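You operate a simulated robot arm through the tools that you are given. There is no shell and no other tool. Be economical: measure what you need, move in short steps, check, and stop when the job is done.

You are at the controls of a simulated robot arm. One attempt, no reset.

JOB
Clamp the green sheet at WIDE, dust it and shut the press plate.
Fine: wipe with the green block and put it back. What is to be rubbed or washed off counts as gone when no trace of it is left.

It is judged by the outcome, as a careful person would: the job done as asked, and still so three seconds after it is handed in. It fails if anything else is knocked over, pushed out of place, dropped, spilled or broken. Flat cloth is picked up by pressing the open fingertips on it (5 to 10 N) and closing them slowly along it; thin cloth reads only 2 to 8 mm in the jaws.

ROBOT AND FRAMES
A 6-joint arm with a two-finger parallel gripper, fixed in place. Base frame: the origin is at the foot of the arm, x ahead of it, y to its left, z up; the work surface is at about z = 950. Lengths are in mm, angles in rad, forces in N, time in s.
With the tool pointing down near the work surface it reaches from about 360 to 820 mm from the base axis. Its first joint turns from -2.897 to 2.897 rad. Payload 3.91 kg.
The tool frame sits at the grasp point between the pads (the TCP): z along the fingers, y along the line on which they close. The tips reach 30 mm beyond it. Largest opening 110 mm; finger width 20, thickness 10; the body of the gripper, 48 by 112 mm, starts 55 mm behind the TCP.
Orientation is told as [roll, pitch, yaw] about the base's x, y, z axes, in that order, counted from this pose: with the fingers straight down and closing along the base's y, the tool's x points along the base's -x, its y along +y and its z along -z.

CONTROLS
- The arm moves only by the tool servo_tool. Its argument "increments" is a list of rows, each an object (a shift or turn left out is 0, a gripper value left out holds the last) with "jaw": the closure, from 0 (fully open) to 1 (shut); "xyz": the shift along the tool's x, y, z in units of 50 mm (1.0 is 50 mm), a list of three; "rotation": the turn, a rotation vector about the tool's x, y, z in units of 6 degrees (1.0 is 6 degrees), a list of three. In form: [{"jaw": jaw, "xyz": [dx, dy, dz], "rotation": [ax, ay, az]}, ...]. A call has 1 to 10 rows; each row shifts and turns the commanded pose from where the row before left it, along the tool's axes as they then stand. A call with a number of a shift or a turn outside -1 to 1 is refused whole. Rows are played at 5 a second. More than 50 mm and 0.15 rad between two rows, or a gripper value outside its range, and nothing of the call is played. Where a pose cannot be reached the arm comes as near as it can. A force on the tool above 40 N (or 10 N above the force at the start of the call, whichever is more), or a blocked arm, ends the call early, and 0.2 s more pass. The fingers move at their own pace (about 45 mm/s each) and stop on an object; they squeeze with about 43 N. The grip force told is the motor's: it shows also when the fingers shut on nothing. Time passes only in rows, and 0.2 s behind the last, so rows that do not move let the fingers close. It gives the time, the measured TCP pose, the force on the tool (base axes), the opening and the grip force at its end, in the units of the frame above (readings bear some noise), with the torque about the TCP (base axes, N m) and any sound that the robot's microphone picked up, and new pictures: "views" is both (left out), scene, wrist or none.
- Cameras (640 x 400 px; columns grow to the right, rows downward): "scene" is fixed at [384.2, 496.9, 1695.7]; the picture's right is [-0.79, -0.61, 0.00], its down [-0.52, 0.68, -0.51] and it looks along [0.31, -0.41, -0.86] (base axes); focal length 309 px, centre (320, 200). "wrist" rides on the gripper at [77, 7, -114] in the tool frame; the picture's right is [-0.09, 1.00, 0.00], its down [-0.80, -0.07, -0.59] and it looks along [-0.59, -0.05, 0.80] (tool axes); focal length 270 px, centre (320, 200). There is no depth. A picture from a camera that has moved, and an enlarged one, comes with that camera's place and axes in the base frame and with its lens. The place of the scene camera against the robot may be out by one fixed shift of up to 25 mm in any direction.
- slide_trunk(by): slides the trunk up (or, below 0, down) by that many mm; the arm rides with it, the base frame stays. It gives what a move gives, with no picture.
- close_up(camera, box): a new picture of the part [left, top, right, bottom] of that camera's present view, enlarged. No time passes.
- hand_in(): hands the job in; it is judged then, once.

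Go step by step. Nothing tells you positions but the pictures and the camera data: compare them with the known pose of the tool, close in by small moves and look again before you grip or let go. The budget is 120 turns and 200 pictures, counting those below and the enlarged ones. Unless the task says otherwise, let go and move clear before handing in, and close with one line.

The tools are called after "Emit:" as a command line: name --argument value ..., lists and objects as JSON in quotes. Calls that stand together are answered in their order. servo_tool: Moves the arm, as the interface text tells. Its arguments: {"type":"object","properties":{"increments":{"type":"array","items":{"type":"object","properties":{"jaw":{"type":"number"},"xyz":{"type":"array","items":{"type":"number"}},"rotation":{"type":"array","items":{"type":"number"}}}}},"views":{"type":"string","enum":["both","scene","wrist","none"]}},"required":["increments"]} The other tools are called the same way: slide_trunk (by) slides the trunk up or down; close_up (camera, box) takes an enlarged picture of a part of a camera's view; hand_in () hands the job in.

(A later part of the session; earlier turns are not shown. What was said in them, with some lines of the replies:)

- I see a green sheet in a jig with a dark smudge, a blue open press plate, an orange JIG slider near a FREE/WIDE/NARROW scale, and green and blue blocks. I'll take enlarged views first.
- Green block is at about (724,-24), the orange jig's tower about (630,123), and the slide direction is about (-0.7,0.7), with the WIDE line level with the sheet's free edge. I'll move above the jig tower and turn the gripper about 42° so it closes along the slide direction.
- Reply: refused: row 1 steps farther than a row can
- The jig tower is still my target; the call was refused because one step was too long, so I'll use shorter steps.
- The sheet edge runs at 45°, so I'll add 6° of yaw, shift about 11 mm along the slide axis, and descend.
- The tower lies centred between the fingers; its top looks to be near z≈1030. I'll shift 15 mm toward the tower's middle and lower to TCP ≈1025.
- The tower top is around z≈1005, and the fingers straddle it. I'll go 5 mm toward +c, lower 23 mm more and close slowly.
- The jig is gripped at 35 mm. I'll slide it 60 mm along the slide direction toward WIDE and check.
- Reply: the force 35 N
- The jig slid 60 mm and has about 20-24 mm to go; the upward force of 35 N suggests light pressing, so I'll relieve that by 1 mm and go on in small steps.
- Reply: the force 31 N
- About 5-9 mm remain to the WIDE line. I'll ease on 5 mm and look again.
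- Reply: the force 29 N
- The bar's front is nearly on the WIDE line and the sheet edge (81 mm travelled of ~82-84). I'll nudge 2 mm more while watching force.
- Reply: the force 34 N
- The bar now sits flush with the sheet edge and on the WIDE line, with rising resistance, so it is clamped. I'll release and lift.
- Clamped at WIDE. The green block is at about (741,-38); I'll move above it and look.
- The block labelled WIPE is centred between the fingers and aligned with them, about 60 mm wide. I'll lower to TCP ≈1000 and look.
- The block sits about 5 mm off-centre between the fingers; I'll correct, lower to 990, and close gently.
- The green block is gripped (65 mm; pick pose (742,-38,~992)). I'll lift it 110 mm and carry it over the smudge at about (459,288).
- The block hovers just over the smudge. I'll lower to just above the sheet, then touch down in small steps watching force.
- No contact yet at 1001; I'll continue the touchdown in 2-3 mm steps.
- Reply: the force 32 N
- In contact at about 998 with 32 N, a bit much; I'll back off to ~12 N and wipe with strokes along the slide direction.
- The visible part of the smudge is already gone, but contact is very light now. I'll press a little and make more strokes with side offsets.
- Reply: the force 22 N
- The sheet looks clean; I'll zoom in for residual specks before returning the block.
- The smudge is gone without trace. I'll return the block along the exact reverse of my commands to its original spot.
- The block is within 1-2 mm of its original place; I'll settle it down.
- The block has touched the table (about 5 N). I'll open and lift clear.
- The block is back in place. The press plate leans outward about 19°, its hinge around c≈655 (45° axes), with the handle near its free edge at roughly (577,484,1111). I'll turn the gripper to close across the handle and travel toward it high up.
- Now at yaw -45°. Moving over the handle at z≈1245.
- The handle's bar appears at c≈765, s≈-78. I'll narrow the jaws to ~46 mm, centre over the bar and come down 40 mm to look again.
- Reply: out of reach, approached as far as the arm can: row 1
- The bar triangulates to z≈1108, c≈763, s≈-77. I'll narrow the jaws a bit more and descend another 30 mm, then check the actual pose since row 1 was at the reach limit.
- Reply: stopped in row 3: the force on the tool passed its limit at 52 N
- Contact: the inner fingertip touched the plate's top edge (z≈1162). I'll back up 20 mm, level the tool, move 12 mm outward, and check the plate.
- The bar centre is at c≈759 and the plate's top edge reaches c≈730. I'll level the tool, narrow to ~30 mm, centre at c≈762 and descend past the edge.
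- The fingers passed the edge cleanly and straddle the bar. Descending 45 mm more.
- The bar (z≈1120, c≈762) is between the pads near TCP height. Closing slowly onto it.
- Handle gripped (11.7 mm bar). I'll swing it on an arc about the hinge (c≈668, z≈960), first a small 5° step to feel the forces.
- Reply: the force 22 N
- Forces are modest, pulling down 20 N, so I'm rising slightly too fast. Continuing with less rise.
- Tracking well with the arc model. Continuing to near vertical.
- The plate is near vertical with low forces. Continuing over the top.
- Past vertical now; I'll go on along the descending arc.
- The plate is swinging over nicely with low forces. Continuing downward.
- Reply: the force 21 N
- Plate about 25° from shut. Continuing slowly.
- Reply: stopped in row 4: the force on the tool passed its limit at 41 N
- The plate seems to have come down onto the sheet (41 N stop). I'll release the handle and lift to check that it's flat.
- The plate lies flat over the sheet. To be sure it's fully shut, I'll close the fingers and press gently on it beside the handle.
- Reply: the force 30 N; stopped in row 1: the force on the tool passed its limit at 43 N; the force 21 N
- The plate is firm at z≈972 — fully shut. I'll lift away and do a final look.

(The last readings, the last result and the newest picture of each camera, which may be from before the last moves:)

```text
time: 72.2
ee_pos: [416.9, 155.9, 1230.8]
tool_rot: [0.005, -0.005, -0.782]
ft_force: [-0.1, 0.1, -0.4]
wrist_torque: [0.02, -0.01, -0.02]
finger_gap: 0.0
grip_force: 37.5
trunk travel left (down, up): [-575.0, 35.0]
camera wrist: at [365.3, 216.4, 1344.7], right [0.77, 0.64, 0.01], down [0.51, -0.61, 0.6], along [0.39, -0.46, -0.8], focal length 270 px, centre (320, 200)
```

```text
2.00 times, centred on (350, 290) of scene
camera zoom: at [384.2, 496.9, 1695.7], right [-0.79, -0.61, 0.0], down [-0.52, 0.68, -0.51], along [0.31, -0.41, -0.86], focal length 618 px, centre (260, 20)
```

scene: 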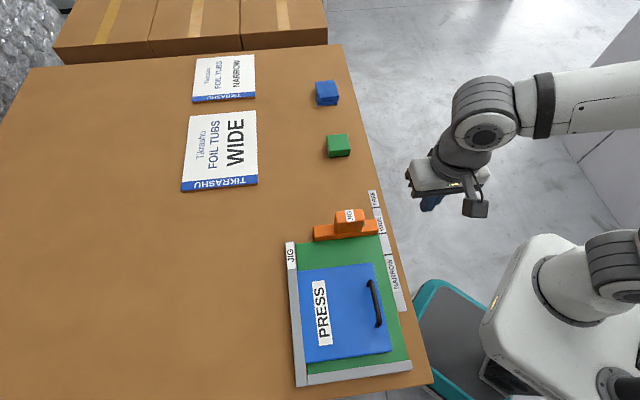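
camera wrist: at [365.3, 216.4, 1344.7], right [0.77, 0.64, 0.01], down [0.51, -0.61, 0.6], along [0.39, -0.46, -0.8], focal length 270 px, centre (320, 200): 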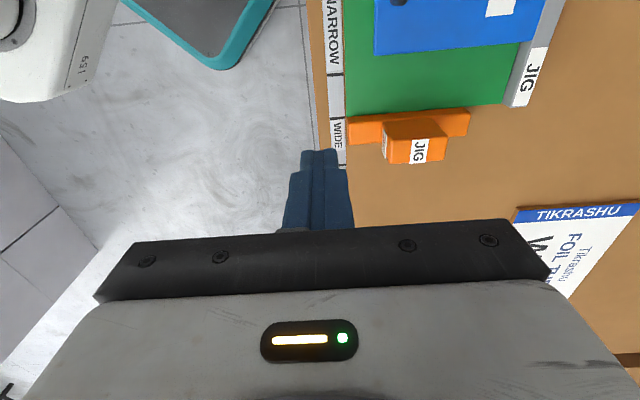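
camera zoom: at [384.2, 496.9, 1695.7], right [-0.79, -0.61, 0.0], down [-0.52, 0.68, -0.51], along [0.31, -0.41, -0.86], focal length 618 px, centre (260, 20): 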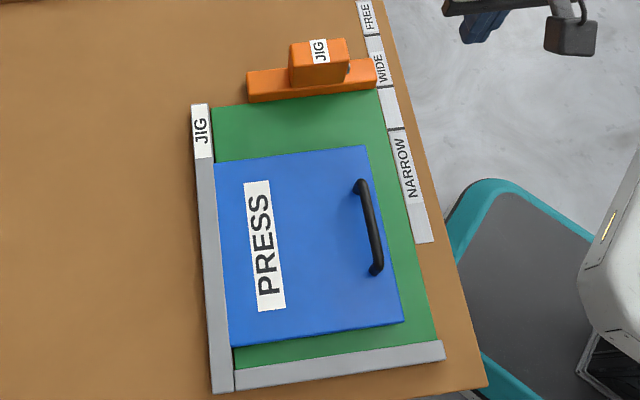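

Everything looks right; one last enlarged check of the jig at the WIDE line.

Emit:
close_up --camera "wrist" --box '[310, 60, 490, 180]'

Emit:
close_up --camera "scene" --box '[330, 200, 400, 245]'

```text
3.33 times, centred on (400, 120) of wrist
camera zoom: at [365.3, 216.4, 1344.7], right [0.77, 0.64, 0.01], down [0.51, -0.61, 0.6], along [0.39, -0.46, -0.8], focal length 901 px, centre (53, 467)
```

zoom: 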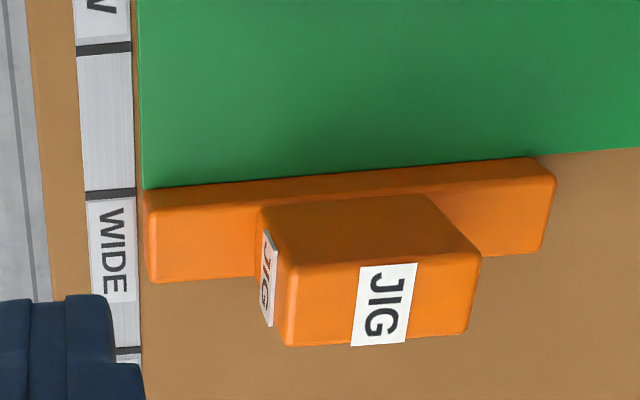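

```text
8.89 times, centred on (365, 222) of scene
camera zoom: at [384.2, 496.9, 1695.7], right [-0.79, -0.61, 0.0], down [-0.52, 0.68, -0.51], along [0.31, -0.41, -0.86], focal length 2745 px, centre (-80, 0)
```

zoom: 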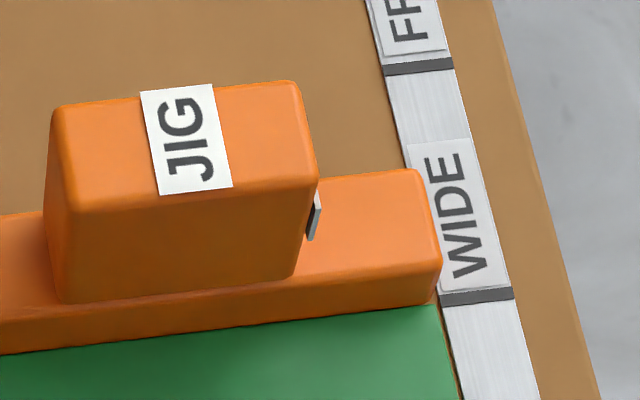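

The jig bar is against the sheet on the WIDE line, the sheet is clean, the block is back and the plate is shut. Handing in.

Emit:
hand_in

```text
The job is handed in.
```

The green sheet is clamped at WIDE and wiped clean with the green block. The block is back within a few millimetres of where it was, and the press plate is fully shut.
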